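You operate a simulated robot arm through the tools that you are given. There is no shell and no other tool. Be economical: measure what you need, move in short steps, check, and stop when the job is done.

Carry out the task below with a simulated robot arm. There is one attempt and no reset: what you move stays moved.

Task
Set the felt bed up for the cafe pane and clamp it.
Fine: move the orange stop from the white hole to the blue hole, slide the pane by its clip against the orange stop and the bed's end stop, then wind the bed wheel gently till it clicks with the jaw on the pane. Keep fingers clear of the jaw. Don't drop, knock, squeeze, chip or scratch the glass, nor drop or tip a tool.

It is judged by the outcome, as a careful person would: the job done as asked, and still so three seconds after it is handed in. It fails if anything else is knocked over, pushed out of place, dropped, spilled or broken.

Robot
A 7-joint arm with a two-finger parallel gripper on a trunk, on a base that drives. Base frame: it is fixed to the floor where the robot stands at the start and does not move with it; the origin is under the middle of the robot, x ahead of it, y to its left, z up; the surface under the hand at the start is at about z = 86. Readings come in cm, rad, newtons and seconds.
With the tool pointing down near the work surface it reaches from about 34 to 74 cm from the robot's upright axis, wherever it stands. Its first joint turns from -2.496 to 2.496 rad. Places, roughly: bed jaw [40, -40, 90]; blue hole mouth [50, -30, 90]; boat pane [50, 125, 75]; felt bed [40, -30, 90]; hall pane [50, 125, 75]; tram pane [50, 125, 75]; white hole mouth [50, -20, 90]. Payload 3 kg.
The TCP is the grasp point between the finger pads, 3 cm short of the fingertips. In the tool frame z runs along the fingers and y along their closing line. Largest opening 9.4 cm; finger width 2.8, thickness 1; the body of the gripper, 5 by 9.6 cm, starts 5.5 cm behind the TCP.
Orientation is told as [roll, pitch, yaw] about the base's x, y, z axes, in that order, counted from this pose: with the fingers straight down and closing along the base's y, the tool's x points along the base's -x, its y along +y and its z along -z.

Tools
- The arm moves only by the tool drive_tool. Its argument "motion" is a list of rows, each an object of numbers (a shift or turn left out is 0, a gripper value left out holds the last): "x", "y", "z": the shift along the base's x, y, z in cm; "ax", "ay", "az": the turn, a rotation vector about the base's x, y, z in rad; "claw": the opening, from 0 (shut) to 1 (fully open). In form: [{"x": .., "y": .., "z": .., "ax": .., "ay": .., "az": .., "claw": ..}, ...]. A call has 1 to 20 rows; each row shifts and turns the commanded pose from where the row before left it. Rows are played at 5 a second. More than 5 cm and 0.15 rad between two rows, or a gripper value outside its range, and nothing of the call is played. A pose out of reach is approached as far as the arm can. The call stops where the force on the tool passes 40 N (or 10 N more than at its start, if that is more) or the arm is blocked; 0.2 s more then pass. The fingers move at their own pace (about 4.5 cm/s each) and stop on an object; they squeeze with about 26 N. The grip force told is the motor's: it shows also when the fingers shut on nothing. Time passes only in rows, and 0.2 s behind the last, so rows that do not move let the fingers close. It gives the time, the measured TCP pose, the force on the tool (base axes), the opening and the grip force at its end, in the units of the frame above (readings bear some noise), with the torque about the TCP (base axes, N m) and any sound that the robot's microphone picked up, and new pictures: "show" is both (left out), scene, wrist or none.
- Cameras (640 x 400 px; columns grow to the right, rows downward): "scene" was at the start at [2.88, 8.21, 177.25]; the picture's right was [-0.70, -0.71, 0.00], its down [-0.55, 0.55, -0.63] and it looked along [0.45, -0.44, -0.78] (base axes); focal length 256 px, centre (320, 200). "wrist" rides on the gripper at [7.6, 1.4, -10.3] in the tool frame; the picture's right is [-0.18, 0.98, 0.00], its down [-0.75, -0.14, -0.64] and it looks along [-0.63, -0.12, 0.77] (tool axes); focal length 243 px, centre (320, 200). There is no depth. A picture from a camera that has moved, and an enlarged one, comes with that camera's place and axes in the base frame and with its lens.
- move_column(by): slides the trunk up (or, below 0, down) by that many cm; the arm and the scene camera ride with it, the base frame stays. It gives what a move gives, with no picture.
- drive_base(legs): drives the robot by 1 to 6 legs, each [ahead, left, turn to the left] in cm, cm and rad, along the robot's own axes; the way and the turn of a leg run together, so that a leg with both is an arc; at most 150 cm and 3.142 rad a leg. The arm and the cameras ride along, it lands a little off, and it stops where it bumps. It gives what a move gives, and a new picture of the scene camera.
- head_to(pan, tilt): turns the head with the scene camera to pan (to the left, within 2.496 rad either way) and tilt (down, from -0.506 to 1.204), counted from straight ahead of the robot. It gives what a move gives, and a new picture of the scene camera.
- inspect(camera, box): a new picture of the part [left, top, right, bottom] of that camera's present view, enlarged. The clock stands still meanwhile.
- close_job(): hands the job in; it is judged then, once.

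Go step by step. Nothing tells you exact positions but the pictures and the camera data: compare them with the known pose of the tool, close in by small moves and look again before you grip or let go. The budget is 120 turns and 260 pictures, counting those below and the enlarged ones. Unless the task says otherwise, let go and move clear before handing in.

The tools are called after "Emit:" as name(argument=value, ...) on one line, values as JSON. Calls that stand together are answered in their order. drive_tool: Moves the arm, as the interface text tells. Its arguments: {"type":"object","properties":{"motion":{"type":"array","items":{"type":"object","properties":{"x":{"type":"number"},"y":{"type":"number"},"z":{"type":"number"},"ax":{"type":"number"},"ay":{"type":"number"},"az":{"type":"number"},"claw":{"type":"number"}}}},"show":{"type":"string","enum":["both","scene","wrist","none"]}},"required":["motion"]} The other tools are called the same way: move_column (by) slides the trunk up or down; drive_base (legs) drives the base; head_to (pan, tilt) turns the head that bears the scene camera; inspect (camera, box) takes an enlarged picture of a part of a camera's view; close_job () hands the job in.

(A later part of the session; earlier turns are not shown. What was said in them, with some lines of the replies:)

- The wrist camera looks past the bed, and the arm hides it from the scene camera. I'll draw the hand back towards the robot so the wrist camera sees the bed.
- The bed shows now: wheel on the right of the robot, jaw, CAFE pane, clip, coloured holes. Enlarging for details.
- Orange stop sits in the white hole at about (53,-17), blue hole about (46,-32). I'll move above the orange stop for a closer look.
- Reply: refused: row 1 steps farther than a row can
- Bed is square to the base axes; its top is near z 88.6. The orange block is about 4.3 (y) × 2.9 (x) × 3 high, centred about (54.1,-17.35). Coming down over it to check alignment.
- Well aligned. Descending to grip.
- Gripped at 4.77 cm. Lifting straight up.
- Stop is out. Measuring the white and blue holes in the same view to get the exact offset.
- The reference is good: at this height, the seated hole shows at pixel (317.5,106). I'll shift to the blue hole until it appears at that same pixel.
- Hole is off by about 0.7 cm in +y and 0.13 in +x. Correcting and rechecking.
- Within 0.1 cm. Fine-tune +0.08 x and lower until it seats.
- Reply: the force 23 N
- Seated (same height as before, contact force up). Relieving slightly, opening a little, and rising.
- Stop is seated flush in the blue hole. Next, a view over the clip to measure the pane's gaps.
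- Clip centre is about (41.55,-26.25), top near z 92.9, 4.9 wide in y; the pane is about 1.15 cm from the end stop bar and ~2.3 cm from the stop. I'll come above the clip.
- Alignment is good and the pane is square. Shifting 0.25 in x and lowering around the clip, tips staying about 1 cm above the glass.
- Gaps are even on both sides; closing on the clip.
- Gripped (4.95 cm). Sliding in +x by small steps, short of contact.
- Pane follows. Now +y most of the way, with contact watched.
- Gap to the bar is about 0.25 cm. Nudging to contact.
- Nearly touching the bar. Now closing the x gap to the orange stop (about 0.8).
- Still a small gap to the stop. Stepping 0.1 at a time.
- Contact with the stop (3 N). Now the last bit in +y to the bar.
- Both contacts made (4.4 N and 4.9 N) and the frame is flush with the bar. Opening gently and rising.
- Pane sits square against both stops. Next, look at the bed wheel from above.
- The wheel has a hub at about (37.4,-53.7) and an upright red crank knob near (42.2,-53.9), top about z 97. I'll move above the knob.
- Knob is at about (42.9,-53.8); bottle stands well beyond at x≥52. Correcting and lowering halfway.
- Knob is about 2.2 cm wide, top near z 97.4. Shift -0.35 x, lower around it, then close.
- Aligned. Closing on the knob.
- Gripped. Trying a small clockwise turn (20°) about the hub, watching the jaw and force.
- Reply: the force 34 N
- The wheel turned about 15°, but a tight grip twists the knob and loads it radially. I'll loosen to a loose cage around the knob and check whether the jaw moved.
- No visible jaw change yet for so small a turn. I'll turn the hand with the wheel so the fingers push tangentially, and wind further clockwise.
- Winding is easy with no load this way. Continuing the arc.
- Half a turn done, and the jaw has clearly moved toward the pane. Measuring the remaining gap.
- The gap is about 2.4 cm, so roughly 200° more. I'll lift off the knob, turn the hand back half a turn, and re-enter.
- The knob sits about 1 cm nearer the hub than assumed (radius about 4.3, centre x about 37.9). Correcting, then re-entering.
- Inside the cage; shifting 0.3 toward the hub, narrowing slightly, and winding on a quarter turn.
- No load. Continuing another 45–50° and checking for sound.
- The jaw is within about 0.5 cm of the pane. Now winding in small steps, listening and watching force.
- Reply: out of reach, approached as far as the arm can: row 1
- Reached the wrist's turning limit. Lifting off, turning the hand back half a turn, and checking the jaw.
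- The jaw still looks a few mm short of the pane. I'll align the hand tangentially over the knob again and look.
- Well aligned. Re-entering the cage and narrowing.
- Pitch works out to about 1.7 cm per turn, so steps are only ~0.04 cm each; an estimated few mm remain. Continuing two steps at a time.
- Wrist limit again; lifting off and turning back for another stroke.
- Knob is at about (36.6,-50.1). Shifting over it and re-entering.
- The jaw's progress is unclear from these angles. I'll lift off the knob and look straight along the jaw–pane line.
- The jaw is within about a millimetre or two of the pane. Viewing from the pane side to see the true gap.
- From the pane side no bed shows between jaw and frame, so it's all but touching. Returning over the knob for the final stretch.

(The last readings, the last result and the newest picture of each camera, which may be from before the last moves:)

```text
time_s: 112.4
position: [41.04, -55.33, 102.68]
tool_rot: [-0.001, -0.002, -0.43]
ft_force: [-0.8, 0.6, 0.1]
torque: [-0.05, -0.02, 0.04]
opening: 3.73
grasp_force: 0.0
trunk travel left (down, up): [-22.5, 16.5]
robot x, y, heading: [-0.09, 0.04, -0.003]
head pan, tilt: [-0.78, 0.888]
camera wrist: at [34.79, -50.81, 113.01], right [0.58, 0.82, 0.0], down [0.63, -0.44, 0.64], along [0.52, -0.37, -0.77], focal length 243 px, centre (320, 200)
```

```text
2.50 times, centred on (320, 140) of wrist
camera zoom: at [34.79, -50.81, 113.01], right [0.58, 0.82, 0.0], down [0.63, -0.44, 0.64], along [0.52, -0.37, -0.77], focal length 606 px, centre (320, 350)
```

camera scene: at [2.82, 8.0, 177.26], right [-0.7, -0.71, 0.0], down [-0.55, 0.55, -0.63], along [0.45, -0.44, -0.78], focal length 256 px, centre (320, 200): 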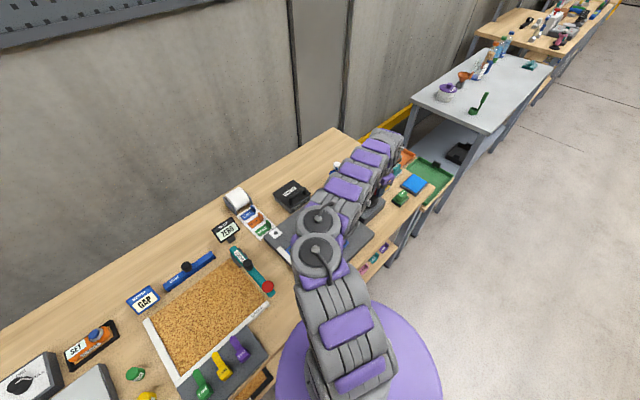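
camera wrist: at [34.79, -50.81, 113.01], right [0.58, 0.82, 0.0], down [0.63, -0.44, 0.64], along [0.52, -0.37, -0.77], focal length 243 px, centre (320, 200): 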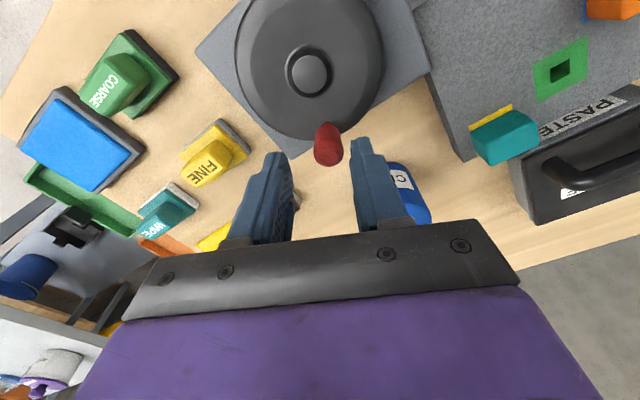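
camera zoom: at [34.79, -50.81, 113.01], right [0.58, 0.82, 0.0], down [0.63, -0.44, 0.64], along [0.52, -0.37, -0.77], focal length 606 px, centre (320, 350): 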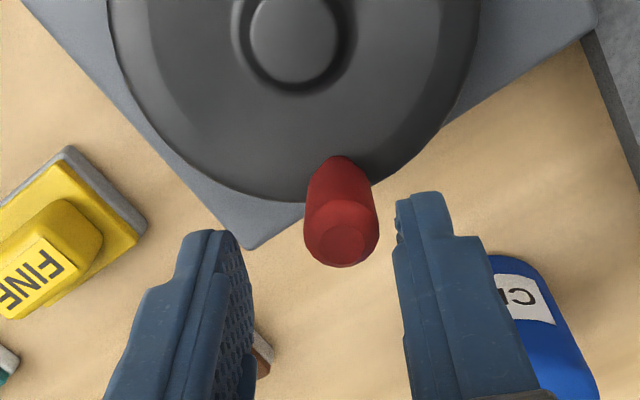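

Emit:
drive_tool(motion=[{"x": 0.34, "y": 0.47}, {"z": -2}, {"z": -1.5}, {"z": -1.2}, {"claw": 0.29}, {}, {"x": -0.207, "y": -0.52, "az": -0.06}, {"x": -0.278, "y": -0.485, "az": -0.12}, {}], show="wrist")

```text
time_s: 114.4
position: [41.12, -55.95, 98.11]
tool_rot: [0.001, -0.002, -0.612]
ft_force: [-0.6, -0.5, 0.0]
torque: [-0.01, -0.05, 0.02]
opening: 2.69
grasp_force: 0.1
trunk travel left (down, up): [-22.5, 16.5]
robot x, y, heading: [0.03, -0.27, -0.0]
head pan, tilt: [-0.78, 0.888]
camera wrist: at [35.66, -50.31, 108.43], right [0.71, 0.7, 0.0], down [0.54, -0.55, 0.64], along [0.45, -0.46, -0.77], focal length 243 px, centre (320, 200)
```

wrist: 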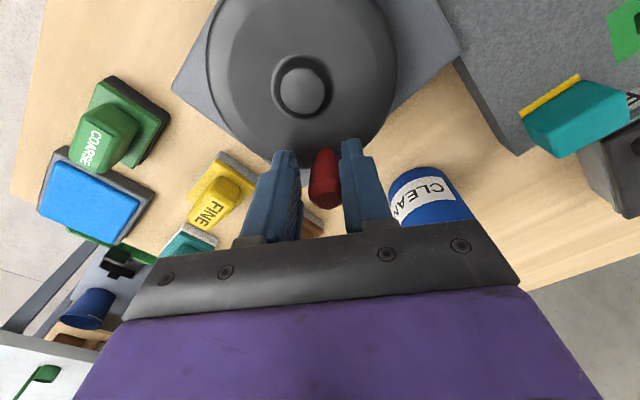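

Emit:
drive_tool(motion=[{"x": -0.343, "y": -0.442, "az": -0.14}, {"x": -0.401, "y": -0.39, "az": -0.14}, {}], show="none")

```text
time_s: 115.2
position: [40.28, -56.6, 98.04]
tool_rot: [0.0, -0.001, -0.892]
ft_force: [0.9, 0.5, 0.0]
torque: [0.06, -0.04, -0.03]
opening: 2.76
grasp_force: 0.0
trunk travel left (down, up): [-22.5, 16.5]
robot x, y, heading: [-0.06, -0.25, 0.002]
head pan, tilt: [-0.78, 0.888]
```

Emit:
drive_tool(motion=[{"x": -0.452, "y": -0.33, "az": -0.14}, {"x": -0.494, "y": -0.264, "az": -0.14}, {}], show="none")

```text
time_s: 116.0
position: [39.42, -57.13, 98.15]
tool_rot: [-0.001, 0.0, -1.171]
ft_force: [0.6, 0.6, -0.4]
torque: [-0.02, -0.06, 0.02]
opening: 2.79
grasp_force: 0.3
trunk travel left (down, up): [-22.5, 16.5]
robot x, y, heading: [-0.11, 0.27, -0.007]
head pan, tilt: [-0.78, 0.888]
```

Emit:
drive_tool(motion=[{"x": -0.526, "y": -0.192, "az": -0.14}, {"x": -0.547, "y": -0.117, "az": -0.14}, {}], show="none")

```text
time_s: 116.8
position: [38.24, -57.7, 98.05]
tool_rot: [-0.001, -0.001, -1.45]
ft_force: [2.4, -0.8, 1.2]
torque: [0.0, -0.09, 0.0]
opening: 2.88
grasp_force: 0.6
trunk travel left (down, up): [-22.5, 16.5]
robot x, y, heading: [-0.4, 0.37, -0.001]
head pan, tilt: [-0.78, 0.888]
```

Emit:
drive_tool(motion=[{"x": -0.561, "y": -0.04, "az": -0.14}, {"x": -0.555, "y": 0.039, "az": -0.14}, {}], show="none")

```text
time_s: 117.6
position: [37.27, -57.58, 98.13]
tool_rot: [-0.001, -0.001, -1.731]
ft_force: [1.9, -0.7, 1.2]
torque: [0.0, -0.05, -0.01]
opening: 2.85
grasp_force: 1.0
trunk travel left (down, up): [-22.5, 16.5]
robot x, y, heading: [-0.0, -0.01, -0.001]
head pan, tilt: [-0.78, 0.888]
```

Emit:
drive_tool(motion=[{"x": -0.548, "y": 0.116, "az": -0.14}, {"x": -0.525, "y": 0.191, "az": -0.14}, {}], show="none")

```text
time_s: 118.4
position: [36.04, -57.38, 98.09]
tool_rot: [-0.002, 0.0, -2.013]
ft_force: [0.3, -0.8, 0.2]
torque: [0.0, -0.01, 0.02]
opening: 2.83
grasp_force: 1.0
trunk travel left (down, up): [-22.5, 16.5]
robot x, y, heading: [0.39, -0.36, 0.003]
head pan, tilt: [-0.78, 0.888]
```

Emit:
drive_tool(motion=[{"x": -0.494, "y": 0.263, "az": -0.14}, {"x": -0.453, "y": 0.33, "az": -0.14}, {}], show="none")

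Emit:
drive_tool(motion=[{"x": -0.401, "y": 0.39, "az": -0.14}, {}], show="wrist")

Emit:
inspect(camera="wrist", box=[0, 0, 160, 128])

```text
time_s: 119.2
position: [35.15, -56.69, 97.95]
tool_rot: [-0.002, -0.002, -2.292]
ft_force: [0.5, -1.5, 0.5]
torque: [-0.04, -0.03, 0.0]
opening: 2.82
grasp_force: 1.3
trunk travel left (down, up): [-22.5, 16.5]
robot x, y, heading: [0.24, -0.38, -0.004]
head pan, tilt: [-0.78, 0.888]
```

```text
time_s: 119.8
position: [34.78, -56.22, 97.97]
tool_rot: [-0.002, -0.002, -2.431]
ft_force: [0.5, -1.6, -0.7]
torque: [-0.06, 0.01, -0.01]
opening: 2.82
grasp_force: 0.8
trunk travel left (down, up): [-22.5, 16.5]
robot x, y, heading: [0.18, -0.22, 0.002]
head pan, tilt: [-0.78, 0.888]
camera wrist: at [41.59, -52.42, 108.35], right [0.5, -0.87, 0.0], down [-0.66, -0.39, 0.64], along [-0.56, -0.32, -0.77], focal length 243 px, centre (320, 200)
```

wrist: 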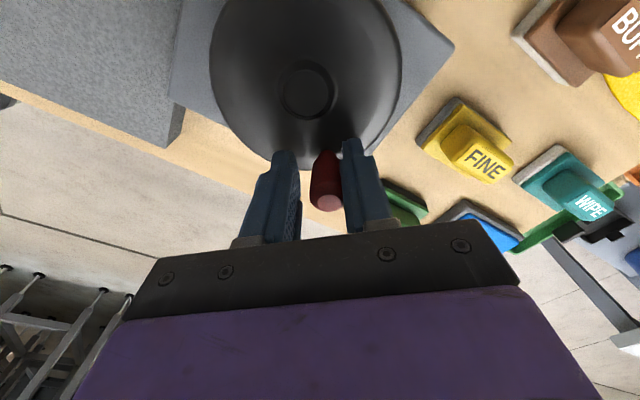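

```text
3.12 times, centred on (80, 64) of wrist
camera zoom: at [41.59, -52.42, 108.35], right [0.5, -0.87, 0.0], down [-0.66, -0.39, 0.64], along [-0.56, -0.32, -0.77], focal length 758 px, centre (1070, 625)
```

zoom: 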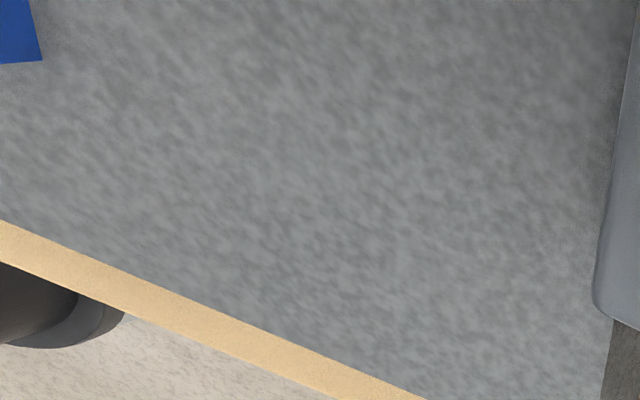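

Emit:
drive_tool(motion=[{"x": -0.344, "y": 0.443, "az": -0.14}, {"x": -0.281, "y": 0.488, "az": -0.14}, {}], show="none")

Emit:
drive_tool(motion=[{"x": -0.208, "y": 0.518, "az": -0.14}, {"x": -0.133, "y": 0.542, "az": -0.14}, {}], show="wrist")

Emit:
inspect(camera="wrist", box=[0, 0, 240, 200])

```text
time_s: 120.6
position: [34.08, -55.35, 98.06]
tool_rot: [-0.002, -0.002, -2.712]
ft_force: [-0.1, -1.3, 0.1]
torque: [-0.07, 0.0, -0.01]
opening: 2.82
grasp_force: 0.6
trunk travel left (down, up): [-22.5, 16.5]
robot x, y, heading: [-0.01, 0.15, -0.0]
head pan, tilt: [-0.78, 0.888]
```

```text
time_s: 121.4
position: [33.79, -54.37, 98.02]
tool_rot: [-0.003, -0.001, -2.991]
ft_force: [0.1, -1.2, -0.4]
torque: [-0.02, -0.03, 0.0]
opening: 2.77
grasp_force: 0.7
trunk travel left (down, up): [-22.5, 16.5]
robot x, y, heading: [0.14, -0.26, -0.0]
head pan, tilt: [-0.78, 0.888]
camera wrist: at [41.67, -54.56, 108.4], right [-0.03, -1.0, 0.0], down [-0.76, 0.03, 0.64], along [-0.64, 0.02, -0.77], focal length 243 px, centre (320, 200)
```

wrist: 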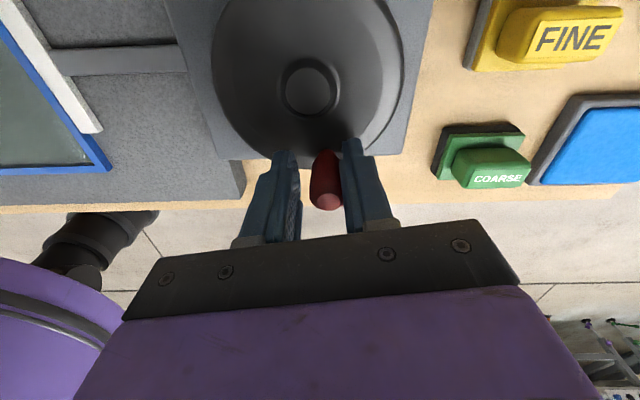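

```text
2.00 times, centred on (120, 100) of wrist
camera zoom: at [41.67, -54.56, 108.4], right [-0.03, -1.0, 0.0], down [-0.76, 0.03, 0.64], along [-0.64, 0.02, -0.77], focal length 485 px, centre (720, 400)
```

zoom: 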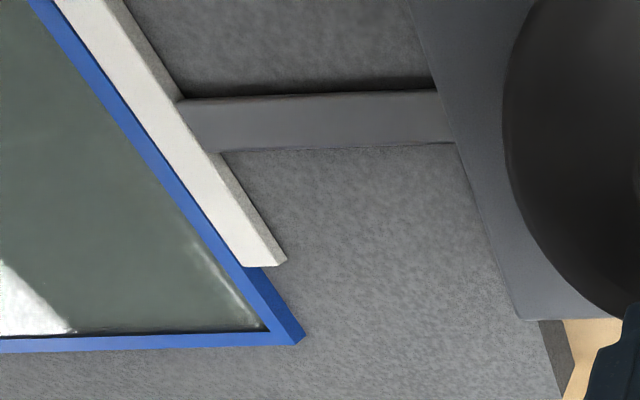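

Since first contact drag appeared, the jaw creeps only slightly per turn, so longer winding strokes are safe. Sweeping the rest of this stroke, then lifting and turning back.

Emit:
drive_tool(motion=[{"x": -0.057, "y": 0.557, "az": -0.14}, {"x": 0.022, "y": 0.559, "az": -0.14}, {"x": 0.099, "y": 0.55, "az": -0.14}, {"x": 0.174, "y": 0.532, "az": -0.14}, {"x": 0.248, "y": 0.501, "az": -0.14}, {"x": 0.316, "y": 0.463, "az": -0.14}, {"x": 0.377, "y": 0.414, "az": -0.14}, {"x": 0.432, "y": 0.358, "az": -0.14}, {"x": 0.476, "y": 0.293}, {"x": 0.512, "y": 0.224}, {"x": 0.537, "y": 0.15}, {}], show="none")

Emit:
drive_tool(motion=[{"claw": 0.4}, {"z": 2}, {"z": 2.5}, {"az": 0.14}, {"az": 0.14}, {"az": 0.14}, {"az": 0.14}, {"az": 0.14}, {"az": 0.14}, {"az": 0.14}, {"az": 0.14}, {"az": 0.14}, {"az": 0.14}, {"az": 0.14}, {"az": 0.14}, {"az": 0.14}, {"az": 0.14}, {"az": 0.14}, {"az": 0.14}, {"az": 0.14}], show="none")

Emit:
drive_tool(motion=[{"az": 0.14}, {"az": 0.14}, {"az": 0.14}, {"az": 0.14}, {"x": -0.8, "y": -0.25}, {}], show="wrist")

Emit:
inspect(camera="wrist", box=[220, 60, 420, 220])

```text
time_s: 124.0
position: [37.03, -49.92, 98.11]
tool_rot: [0.0, -0.006, 2.173]
ft_force: [-1.7, -0.7, -0.1]
torque: [-0.01, -0.03, 0.03]
opening: 2.8
grasp_force: 1.0
trunk travel left (down, up): [-22.5, 16.5]
robot x, y, heading: [0.14, -0.21, -0.0]
head pan, tilt: [-0.78, 0.888]
```

```text
time_s: 128.2
position: [36.98, -49.81, 102.55]
tool_rot: [0.0, -0.002, -1.729]
ft_force: [-0.1, 1.1, 0.6]
torque: [0.02, -0.04, 0.0]
opening: 3.75
grasp_force: 0.0
trunk travel left (down, up): [-22.5, 16.5]
robot x, y, heading: [-0.16, 0.08, -0.005]
head pan, tilt: [-0.78, 0.888]
```

```text
time_s: 129.6
position: [36.29, -49.87, 102.6]
tool_rot: [-0.002, -0.001, -1.169]
ft_force: [-0.4, 0.0, 0.2]
torque: [0.04, 0.01, 0.01]
opening: 3.75
grasp_force: 0.1
trunk travel left (down, up): [-22.5, 16.5]
robot x, y, heading: [0.1, -0.06, 0.001]
head pan, tilt: [-0.78, 0.888]
camera wrist: at [34.58, -42.44, 112.88], right [0.98, 0.21, 0.0], down [0.16, -0.75, 0.64], along [0.14, -0.63, -0.77], focal length 243 px, centre (320, 200)
```

wrist: 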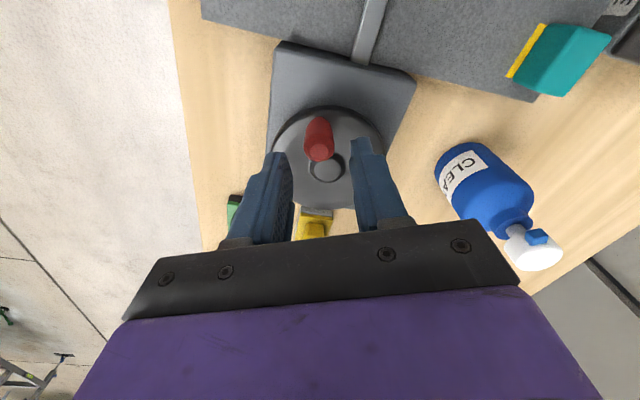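

```text
2.50 times, centred on (320, 140) of wrist
camera zoom: at [34.58, -42.44, 112.88], right [0.98, 0.21, 0.0], down [0.16, -0.75, 0.64], along [0.14, -0.63, -0.77], focal length 606 px, centre (320, 350)
```

zoom: 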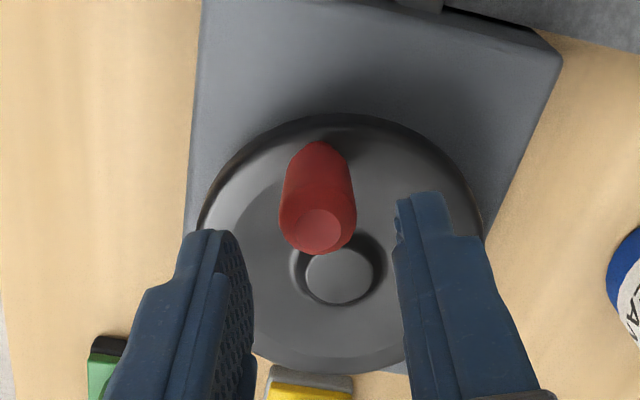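

Knob is centred. I'll re-enter and wind slowly for this stroke, watching the force, and then look at the jaw.

Emit:
drive_tool(motion=[{"z": -2}, {"z": -1.5}, {"z": -1.1}, {"claw": 0.27}, {}], show="none")

Emit:
drive_tool(motion=[{"x": 0.287, "y": 0.1, "az": -0.075}, {"x": 0.287, "y": 0.1, "az": -0.075}, {"x": 0.298, "y": 0.056, "az": -0.075}, {"x": 0.298, "y": 0.056, "az": -0.075}, {"x": 0.303, "y": 0.011, "az": -0.075}, {"x": 0.303, "y": 0.011, "az": -0.075}, {"x": 0.301, "y": -0.035, "az": -0.075}, {"x": 0.301, "y": -0.035, "az": -0.075}, {"x": 0.293, "y": -0.08, "az": -0.075}, {"x": 0.293, "y": -0.08, "az": -0.075}, {"x": 0.277, "y": -0.122, "az": -0.075}, {"x": 0.277, "y": -0.122, "az": -0.075}, {"x": 0.256, "y": -0.162, "az": -0.075}, {"x": 0.256, "y": -0.162, "az": -0.075}, {"x": 0.229, "y": -0.2, "az": -0.075}, {"x": 0.229, "y": -0.2, "az": -0.075}, {"x": 0.197, "y": -0.23, "az": -0.075}, {"x": 0.197, "y": -0.23, "az": -0.075}, {"x": 0.16, "y": -0.258, "az": -0.075}, {"x": 0.16, "y": -0.258, "az": -0.075}], show="wrist")

Emit:
inspect(camera="wrist", box=[0, 0, 160, 200])

```text
time_s: 130.8
position: [36.17, -50.06, 97.88]
tool_rot: [-0.001, 0.0, -1.17]
ft_force: [-1.2, -0.3, -0.7]
torque: [0.03, -0.02, 0.01]
opening: 2.53
grasp_force: 0.0
trunk travel left (down, up): [-22.5, 16.5]
robot x, y, heading: [-0.2, 0.2, 0.0]
head pan, tilt: [-0.78, 0.888]
```

```text
time_s: 135.0
position: [41.36, -51.76, 97.86]
tool_rot: [-0.003, -0.001, -2.674]
ft_force: [-1.0, 0.6, -0.1]
torque: [-0.01, -0.03, 0.02]
opening: 2.62
grasp_force: 1.2
trunk travel left (down, up): [-22.5, 16.5]
robot x, y, heading: [-0.09, 0.12, -0.002]
head pan, tilt: [-0.78, 0.888]
camera wrist: at [48.86, -49.65, 108.2], right [0.28, -0.96, 0.0], down [-0.73, -0.22, 0.64], along [-0.62, -0.18, -0.77], focal length 243 px, centre (320, 200)
```

wrist: 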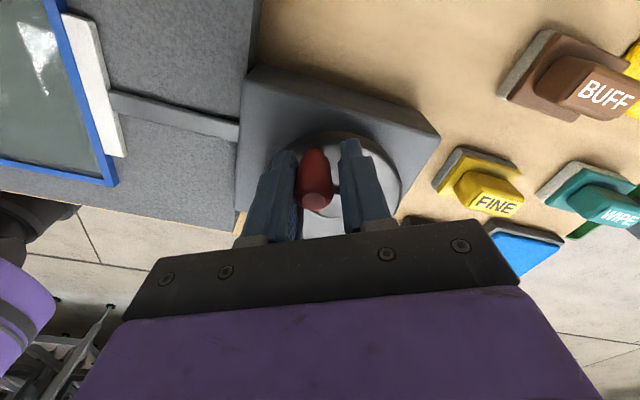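

```text
2.00 times, centred on (80, 100) of wrist
camera zoom: at [48.86, -49.65, 108.2], right [0.28, -0.96, 0.0], down [-0.73, -0.22, 0.64], along [-0.62, -0.18, -0.77], focal length 485 px, centre (800, 400)
```

zoom: 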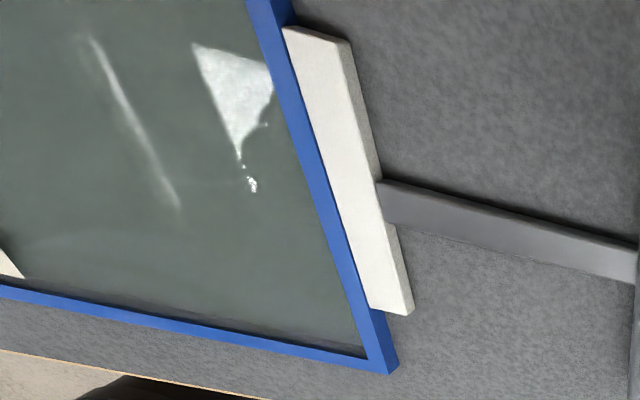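

The jaw has not moved since 58 s, so it is on the pane, yet there's no click; perhaps the pane isn't quite seated. I'll lift off and look at the pane's seating from above the clip.

Emit:
drive_tool(motion=[{"claw": 0.4}, {"z": 2.5}, {"z": 3}, {"z": 3}, {"x": 0.3, "y": 3.85, "az": -0.14}, {"x": 0.4, "y": 3.85, "az": -0.14}, {"x": 0.4, "y": 3.85, "az": -0.14}, {"x": 0.4, "y": 3.85, "az": -0.048}, {"x": 0.4, "y": 3.85}, {"x": 0.4, "y": 3.85, "claw": 0.66}, {"x": 0.2, "y": 3.85}, {"z": -3}, {}], show="wrist")

Emit:
inspect(camera="wrist", box=[200, 60, 440, 210])

Emit:
inspect(camera="wrist", box=[340, 60, 500, 200])

Emit:
inspect(camera="wrist", box=[140, 60, 300, 200])

```text
time_s: 137.8
position: [43.75, -25.01, 103.41]
tool_rot: [-0.003, -0.001, -3.141]
ft_force: [-0.8, -0.4, 0.5]
torque: [-0.04, 0.0, 0.0]
opening: 6.2
grasp_force: 0.1
trunk travel left (down, up): [-22.5, 16.5]
robot x, y, heading: [-0.45, -0.15, 0.002]
head pan, tilt: [-0.78, 0.888]
camera wrist: at [51.48, -26.36, 113.72], right [-0.18, -0.98, 0.0], down [-0.75, 0.14, 0.64], along [-0.63, 0.12, -0.77], focal length 243 px, centre (320, 200)
```

wrist: 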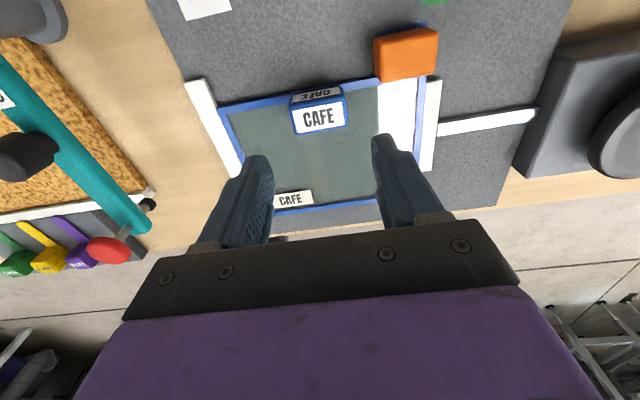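

```text
2.67 times, centred on (320, 135) of wrist
camera zoom: at [51.48, -26.36, 113.72], right [-0.18, -0.98, 0.0], down [-0.75, 0.14, 0.64], along [-0.63, 0.12, -0.77], focal length 647 px, centre (320, 373)
```

zoom: 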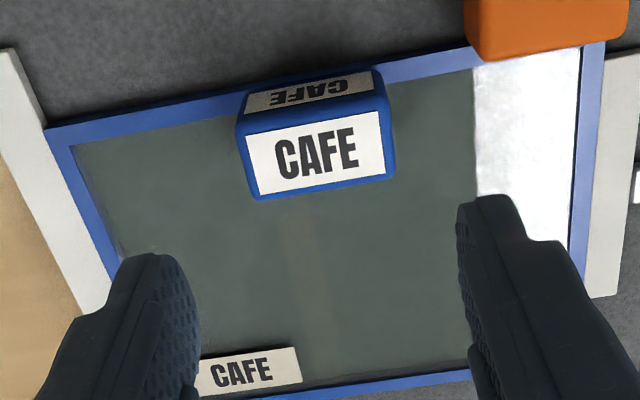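

```text
2.86 times, centred on (420, 130) of wrist
camera zoom: at [51.48, -26.36, 113.72], right [-0.18, -0.98, 0.0], down [-0.75, 0.14, 0.64], along [-0.63, 0.12, -0.77], focal length 693 px, centre (34, 400)
```

zoom: 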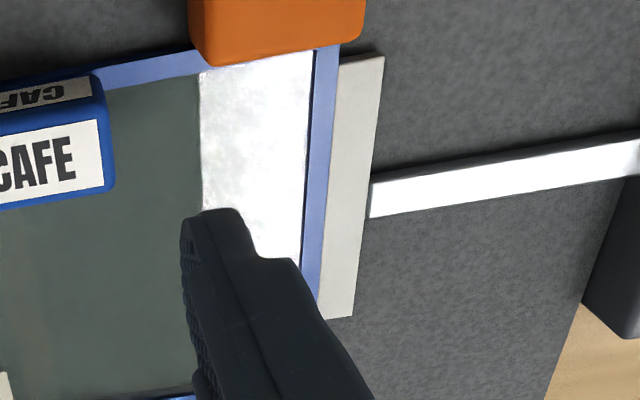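

```text
2.86 times, centred on (220, 130) of wrist
camera zoom: at [51.48, -26.36, 113.72], right [-0.18, -0.98, 0.0], down [-0.75, 0.14, 0.64], along [-0.63, 0.12, -0.77], focal length 693 px, centre (606, 400)
```

zoom: 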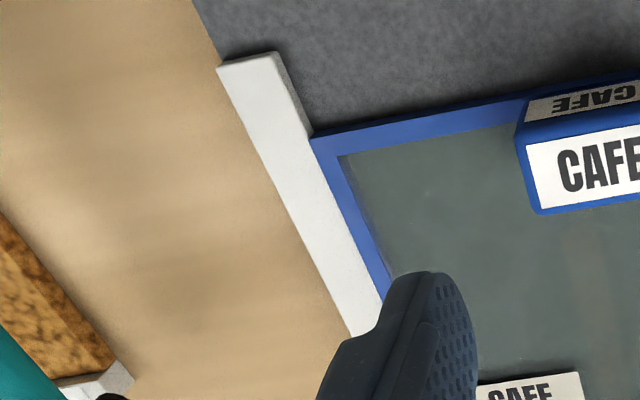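

The end-stop side is flush and the jaw touches. I'll re-grip the clip and firm the pane gently toward the orange stop and bar, then release.

Emit:
drive_tool(motion=[{"z": -3}, {"z": -3}, {"z": -2}, {"z": -1.4}, {"claw": 0.56}, {"claw": 0.5}, {"claw": 0.46}, {}], show="none")

Emit:
drive_tool(motion=[{"x": 0.06}, {"x": 0.06}, {}], show="wrist")

```text
time_s: 139.6
position: [43.93, -24.76, 94.18]
tool_rot: [-0.002, -0.004, -3.141]
ft_force: [-1.7, 3.1, 0.8]
torque: [0.1, -0.01, -0.07]
opening: 4.98
grasp_force: 25.9
trunk travel left (down, up): [-22.5, 16.5]
robot x, y, heading: [-0.1, 0.16, -0.0]
head pan, tilt: [-0.78, 0.888]
```

```text
time_s: 140.4
position: [43.92, -24.82, 94.21]
tool_rot: [-0.002, -0.004, -3.14]
ft_force: [-11.3, 4.0, -2.3]
torque: [0.21, 0.23, -0.27]
opening: 4.97
grasp_force: 26.7
trunk travel left (down, up): [-22.5, 16.5]
robot x, y, heading: [0.1, -0.25, 0.001]
head pan, tilt: [-0.78, 0.888]
camera wrist: at [51.56, -26.21, 104.44], right [-0.18, -0.98, 0.0], down [-0.75, 0.14, 0.65], along [-0.63, 0.12, -0.76], focal length 243 px, centre (320, 200)
```

wrist: 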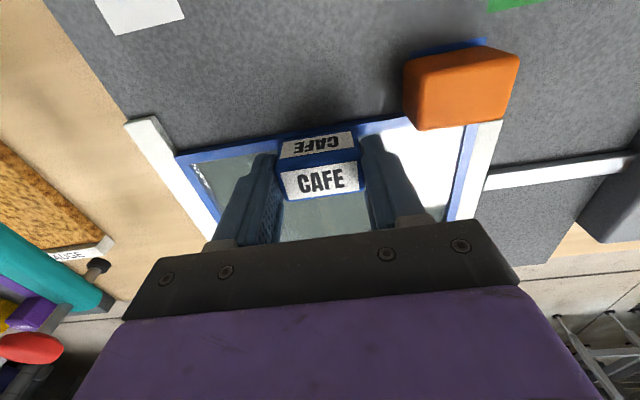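

Push reaction of 11 N with no movement: the pane is already seated firmly. Releasing, then going back to the knob to back off slightly and re-wind slowly.

Emit:
drive_tool(motion=[{"x": -0.1}, {"claw": 0.56}, {"claw": 0.64}, {}, {"z": 1}, {"z": 2}, {"z": 3}, {"z": 3}, {}], show="none")

Emit:
drive_tool(motion=[{"x": -0.4, "y": -3.77, "az": 0.125, "claw": 0.42}, {"x": -0.4, "y": -3.77, "az": 0.125}, {"x": -0.4, "y": -3.77, "az": 0.125}, {"x": -0.4, "y": -3.77, "az": 0.125}, {"x": -0.4, "y": -3.77, "az": 0.125}, {"x": -0.5, "y": -3.77, "az": 0.125}, {"x": -0.5, "y": -3.77, "az": 0.12}, {}], show="wrist")

Emit:
inspect(camera="wrist", box=[220, 60, 420, 220])

```text
time_s: 142.4
position: [43.87, -24.9, 103.11]
tool_rot: [-0.002, -0.004, -3.141]
ft_force: [0.9, 0.5, -0.6]
torque: [0.0, 0.0, -0.02]
opening: 6.02
grasp_force: 0.0
trunk travel left (down, up): [-22.5, 16.5]
robot x, y, heading: [0.28, 0.06, 0.001]
head pan, tilt: [-0.78, 0.888]
```

```text
time_s: 144.2
position: [40.77, -51.35, 103.22]
tool_rot: [-0.003, -0.001, -2.268]
ft_force: [0.9, 0.6, 0.7]
torque: [-0.04, -0.02, 0.0]
opening: 3.94
grasp_force: 0.0
trunk travel left (down, up): [-22.5, 16.5]
robot x, y, heading: [0.05, -0.15, -0.001]
head pan, tilt: [-0.78, 0.888]
camera wrist: at [46.87, -46.37, 113.5], right [0.64, -0.77, 0.0], down [-0.59, -0.49, 0.64], along [-0.5, -0.41, -0.77], focal length 243 px, centre (320, 200)
```

wrist: 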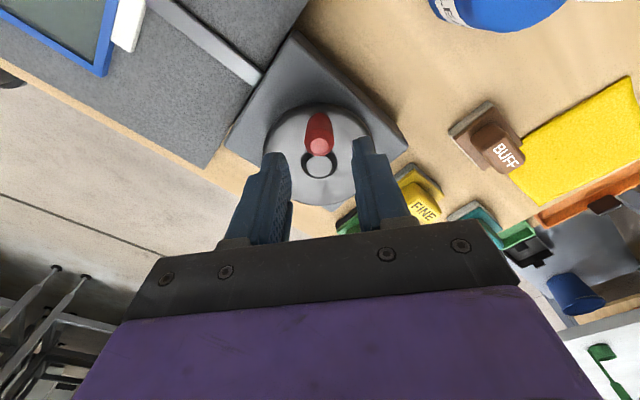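

```text
2.50 times, centred on (320, 140) of wrist
camera zoom: at [46.87, -46.37, 113.5], right [0.64, -0.77, 0.0], down [-0.59, -0.49, 0.64], along [-0.5, -0.41, -0.77], focal length 606 px, centre (320, 350)
```

zoom: 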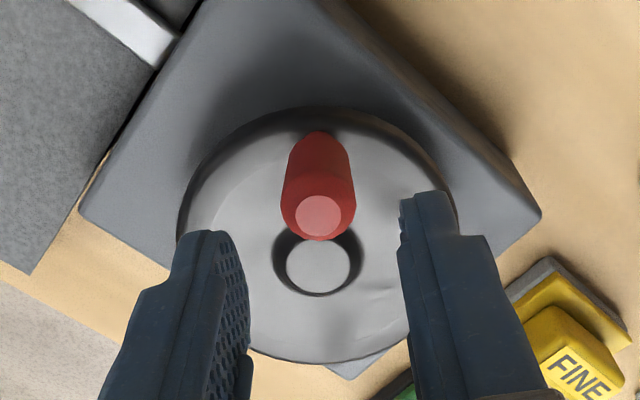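

Knob is centred in the cage. Lowering, backing off about 0.8 rad, then winding in slowly.

Emit:
drive_tool(motion=[{"z": -2}, {"z": -2}, {"z": -1.2}, {"claw": 0.27}, {}, {"x": -0.26, "y": 0.297, "az": 0.1}, {"x": -0.289, "y": 0.269, "az": 0.1}, {"x": -0.315, "y": 0.239, "az": 0.1}, {"x": -0.336, "y": 0.206, "az": 0.1}, {"x": -0.356, "y": 0.172, "az": 0.1}, {"x": -0.371, "y": 0.136, "az": 0.1}, {"x": -0.382, "y": 0.097, "az": 0.1}, {"x": -0.391, "y": 0.059, "az": 0.1}, {}], show="wrist")

Emit:
drive_tool(motion=[{"x": 0.391, "y": -0.059, "az": -0.1}, {"x": 0.382, "y": -0.097, "az": -0.1}, {"x": 0.371, "y": -0.136, "az": -0.1}, {"x": 0.356, "y": -0.172, "az": -0.1}, {}], show="wrist")

Emit:
drive_tool(motion=[{"x": 0.168, "y": -0.103, "az": -0.05}, {"x": 0.168, "y": -0.103, "az": -0.05}, {"x": 0.158, "y": -0.12, "az": -0.05}, {"x": 0.158, "y": -0.12, "az": -0.05}, {"x": 0.145, "y": -0.135, "az": -0.05}, {"x": 0.145, "y": -0.135, "az": -0.05}, {"x": 0.13, "y": -0.149, "az": -0.05}, {"x": 0.13, "y": -0.149, "az": -0.05}, {}], show="wrist")

```text
time_s: 147.2
position: [38.16, -49.74, 97.83]
tool_rot: [-0.001, 0.0, -1.468]
ft_force: [-0.9, 0.9, -0.4]
torque: [0.0, 0.02, 0.0]
opening: 2.56
grasp_force: 0.4
trunk travel left (down, up): [-22.5, 16.5]
robot x, y, heading: [0.2, -0.21, -0.001]
head pan, tilt: [-0.78, 0.888]
camera wrist: at [38.94, -42.08, 108.19], right [1.0, -0.08, 0.0], down [-0.06, -0.76, 0.64], along [-0.05, -0.64, -0.77], focal length 243 px, centre (320, 200)
```

wrist: 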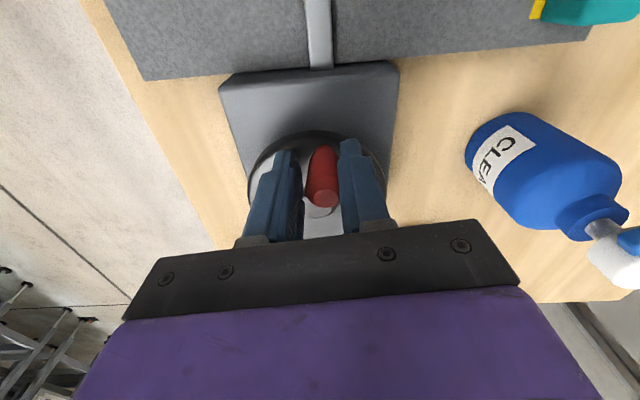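

```text
time_s: 148.4
position: [39.67, -50.29, 97.71]
tool_rot: [-0.003, 0.0, -1.869]
ft_force: [0.7, 0.3, 0.8]
torque: [0.0, -0.02, 0.01]
opening: 2.55
grasp_force: 0.2
trunk travel left (down, up): [-22.5, 16.5]
robot x, y, heading: [0.04, -0.26, -0.002]
head pan, tilt: [-0.78, 0.888]
camera wrist: at [43.35, -43.33, 108.19], right [0.89, -0.47, 0.0], down [-0.36, -0.68, 0.64], along [-0.3, -0.57, -0.77], focal length 243 px, centre (320, 200)
```

wrist: 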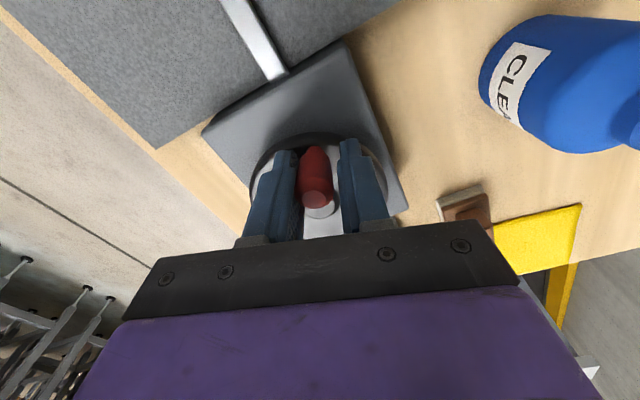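

```text
time_s: 150.4
position: [40.93, -51.26, 97.87]
tool_rot: [-0.001, 0.001, -2.269]
ft_force: [-0.6, 0.4, 0.0]
torque: [0.03, -0.03, -0.01]
opening: 2.54
grasp_force: 0.0
trunk travel left (down, up): [-22.5, 16.5]
robot x, y, heading: [0.04, 0.12, -0.002]
head pan, tilt: [-0.78, 0.888]
camera wrist: at [47.0, -46.29, 108.21], right [0.63, -0.77, 0.0], down [-0.59, -0.49, 0.64], along [-0.5, -0.41, -0.77], focal length 243 px, centre (320, 200)
```

wrist: 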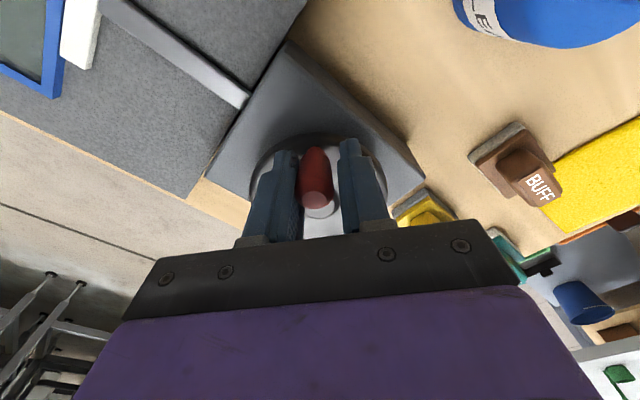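

Re-wound to where it was, drag low. Continuing slowly through contact.

Emit:
drive_tool(motion=[{"x": 0.119, "y": -0.157, "az": -0.05}, {"x": 0.111, "y": -0.164, "az": -0.05}, {"x": 0.102, "y": -0.169, "az": -0.05}, {"x": 0.094, "y": -0.173, "az": -0.05}, {"x": 0.085, "y": -0.178, "az": -0.05}, {"x": 0.077, "y": -0.183, "az": -0.05}, {}], show="none")

Emit:
drive_tool(motion=[{"x": 0.066, "y": -0.185, "az": -0.05}, {"x": 0.058, "y": -0.189, "az": -0.05}, {"x": 0.05, "y": -0.192, "az": -0.05}, {"x": 0.038, "y": -0.193, "az": -0.05}, {}], show="wrist")

Emit:
inspect(camera="wrist", box=[0, 0, 160, 200])

```text
time_s: 152.0
position: [41.6, -52.32, 97.97]
tool_rot: [-0.002, -0.002, -2.571]
ft_force: [-0.6, -0.4, -0.7]
torque: [0.03, -0.02, -0.02]
opening: 2.57
grasp_force: 0.7
trunk travel left (down, up): [-22.5, 16.5]
robot x, y, heading: [-0.18, -0.35, 0.003]
head pan, tilt: [-0.78, 0.888]
```

```text
time_s: 153.2
position: [41.69, -53.03, 97.89]
tool_rot: [0.0, -0.001, -2.768]
ft_force: [-0.7, 1.6, -0.6]
torque: [-0.05, 0.0, 0.0]
opening: 2.63
grasp_force: 0.6
trunk travel left (down, up): [-22.5, 16.5]
robot x, y, heading: [0.02, -0.29, -0.002]
head pan, tilt: [-0.78, 0.888]
camera wrist: at [49.37, -51.57, 108.19], right [0.19, -0.98, 0.0], down [-0.75, -0.14, 0.64], along [-0.63, -0.12, -0.77], focal length 243 px, centre (320, 200)
```

wrist: 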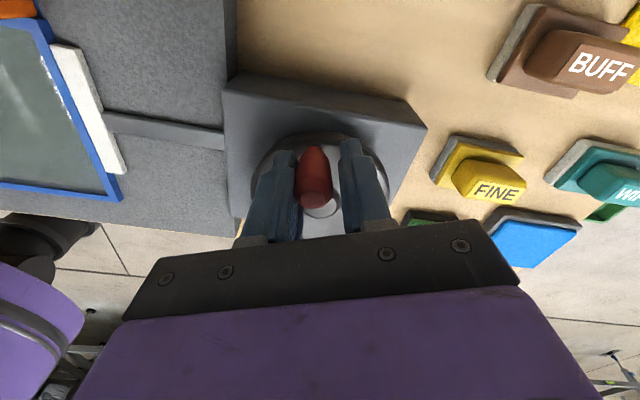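

```text
2.00 times, centred on (80, 100) of wrist
camera zoom: at [49.37, -51.57, 108.19], right [0.19, -0.98, 0.0], down [-0.75, -0.14, 0.64], along [-0.63, -0.12, -0.77], focal length 485 px, centre (800, 400)
5 turns are left
```

zoom: 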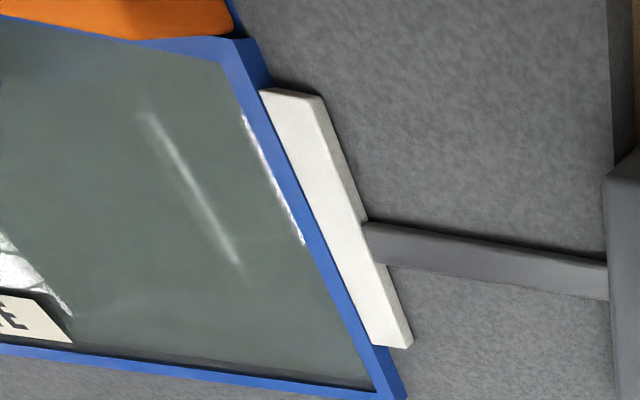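

Jaw is on the pane again with drag about 1.6 N, no click yet. Winding a further stroke while listening.

Emit:
drive_tool(motion=[{"x": 0.064, "y": -0.603, "az": -0.149}, {"x": -0.027, "y": -0.607, "az": -0.149}, {"x": -0.117, "y": -0.595, "az": -0.149}, {}], show="none")

Emit:
drive_tool(motion=[{"x": -0.205, "y": -0.571, "az": -0.149}, {"x": -0.288, "y": -0.535, "az": -0.149}, {"x": -0.364, "y": -0.485, "az": -0.149}, {"x": -0.433, "y": -0.425, "az": -0.149}, {"x": -0.492, "y": -0.356, "az": -0.149}, {"x": -0.54, "y": -0.28, "az": -0.149}, {"x": -0.575, "y": -0.2}, {"x": -0.6, "y": -0.11}, {}], show="wrist")

```text
time_s: 154.2
position: [41.72, -54.54, 98.0]
tool_rot: [0.001, -0.001, 3.069]
ft_force: [0.5, 18.9, -4.2]
torque: [0.24, 0.22, 0.05]
opening: 3.49
grasp_force: 8.7
trunk travel left (down, up): [-22.5, 16.5]
robot x, y, heading: [0.17, -0.05, 0.0]
head pan, tilt: [-0.78, 0.888]
```

```text
time_s: 154.9
position: [41.39, -55.0, 97.81]
tool_rot: [-0.015, -0.01, 2.735]
ft_force: [3.4, 35.2, 13.1]
torque: [-0.18, -0.13, 0.33]
opening: 4.47
grasp_force: 17.1
trunk travel left (down, up): [-22.5, 16.5]
robot x, y, heading: [0.08, 0.04, 0.001]
head pan, tilt: [-0.78, 0.888]
stopped in row 3: the force on the tool passed its limit at 43 N (the readings are from after the stop); the commanded pose is now the measured one
camera wrist: at [47.84, -59.4, 108.07], right [-0.56, -0.83, -0.01], down [-0.64, 0.42, 0.65], along [-0.53, 0.37, -0.76], focal length 243 px, centre (320, 200)
4 turns are left
```

wrist: 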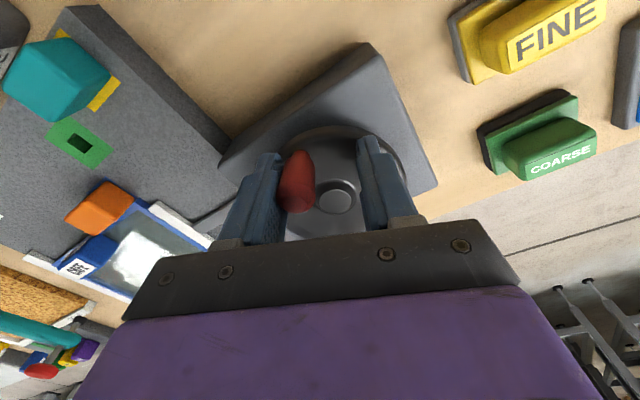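

The wheel has now come firmly to a stop against the push. I won't force it: backing off, opening, and lifting away to check the jaw and pane.

Emit:
drive_tool(motion=[{"x": 0.1, "y": 0.4}, {"y": 0.3}, {"claw": 0.55}, {}, {"z": 1.5}, {"z": 2.5}, {"z": 3}, {"z": 3}, {"y": 4, "az": 0.12}, {"x": 1, "y": 4, "az": 0.12}, {"x": 2, "y": 4, "az": 0.12}, {"x": 2, "y": 4}, {"x": 2, "y": 4}, {}], show="wrist")

Emit:
inspect(camera="wrist", box=[240, 100, 400, 225])

```text
time_s: 157.9
position: [47.91, -35.21, 107.58]
tool_rot: [-0.01, -0.009, 3.088]
ft_force: [-0.6, -0.4, -0.6]
torque: [-0.02, -0.03, 0.01]
opening: 5.18
grasp_force: 0.1
trunk travel left (down, up): [-22.5, 16.5]
robot x, y, heading: [-0.07, 0.2, 0.002]
head pan, tilt: [-0.78, 0.888]
camera wrist: at [55.52, -37.11, 117.84], right [-0.24, -0.97, -0.01], down [-0.74, 0.17, 0.65], along [-0.63, 0.16, -0.76], focal length 243 px, centre (320, 200)
```

wrist: 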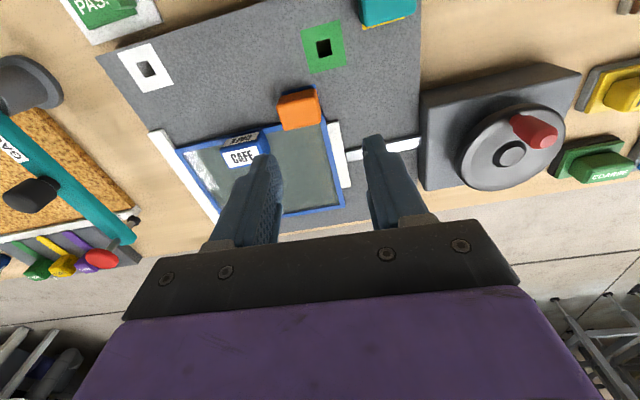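

```text
3.20 times, centred on (320, 162) of wrist
camera zoom: at [55.52, -37.11, 117.84], right [-0.24, -0.97, -0.01], down [-0.74, 0.17, 0.65], along [-0.63, 0.16, -0.76], focal length 776 px, centre (320, 320)
3 turns are left
```

zoom: 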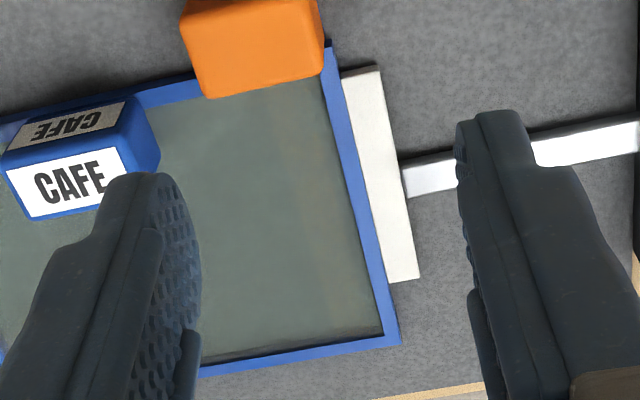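

The jaw rests on the pane and the pane looks square and intact, still against the orange stop and the end bar. Nothing around it has been disturbed and the hand is clear, so with almost no turns left I'm handing in.

Emit:
close_job()

```text
The job is handed in.
```

I set the bed up and wound the jaw onto the cafe pane, but I never heard the wheel click, so I can't say the clamp is fully made.

- **Stop and pane:** the orange stop is seated in the blue hole. The pane was slid by its clip against that stop and the end stop. When I pushed it again later (11 N) it did not move.
- **Wheel:** the jaw appeared to touch the pane at about 58 s. After that the wheel kept turning with only light drag for roughly two more turns.
- **Overload:** near the end the wheel stopped hard. I pushed to 43 N at the knob before the force limit cut in, which was not gentle. I backed off straight away.
- **Glass and surroundings:** the pictures show no damage to the glass and nothing knocked over.
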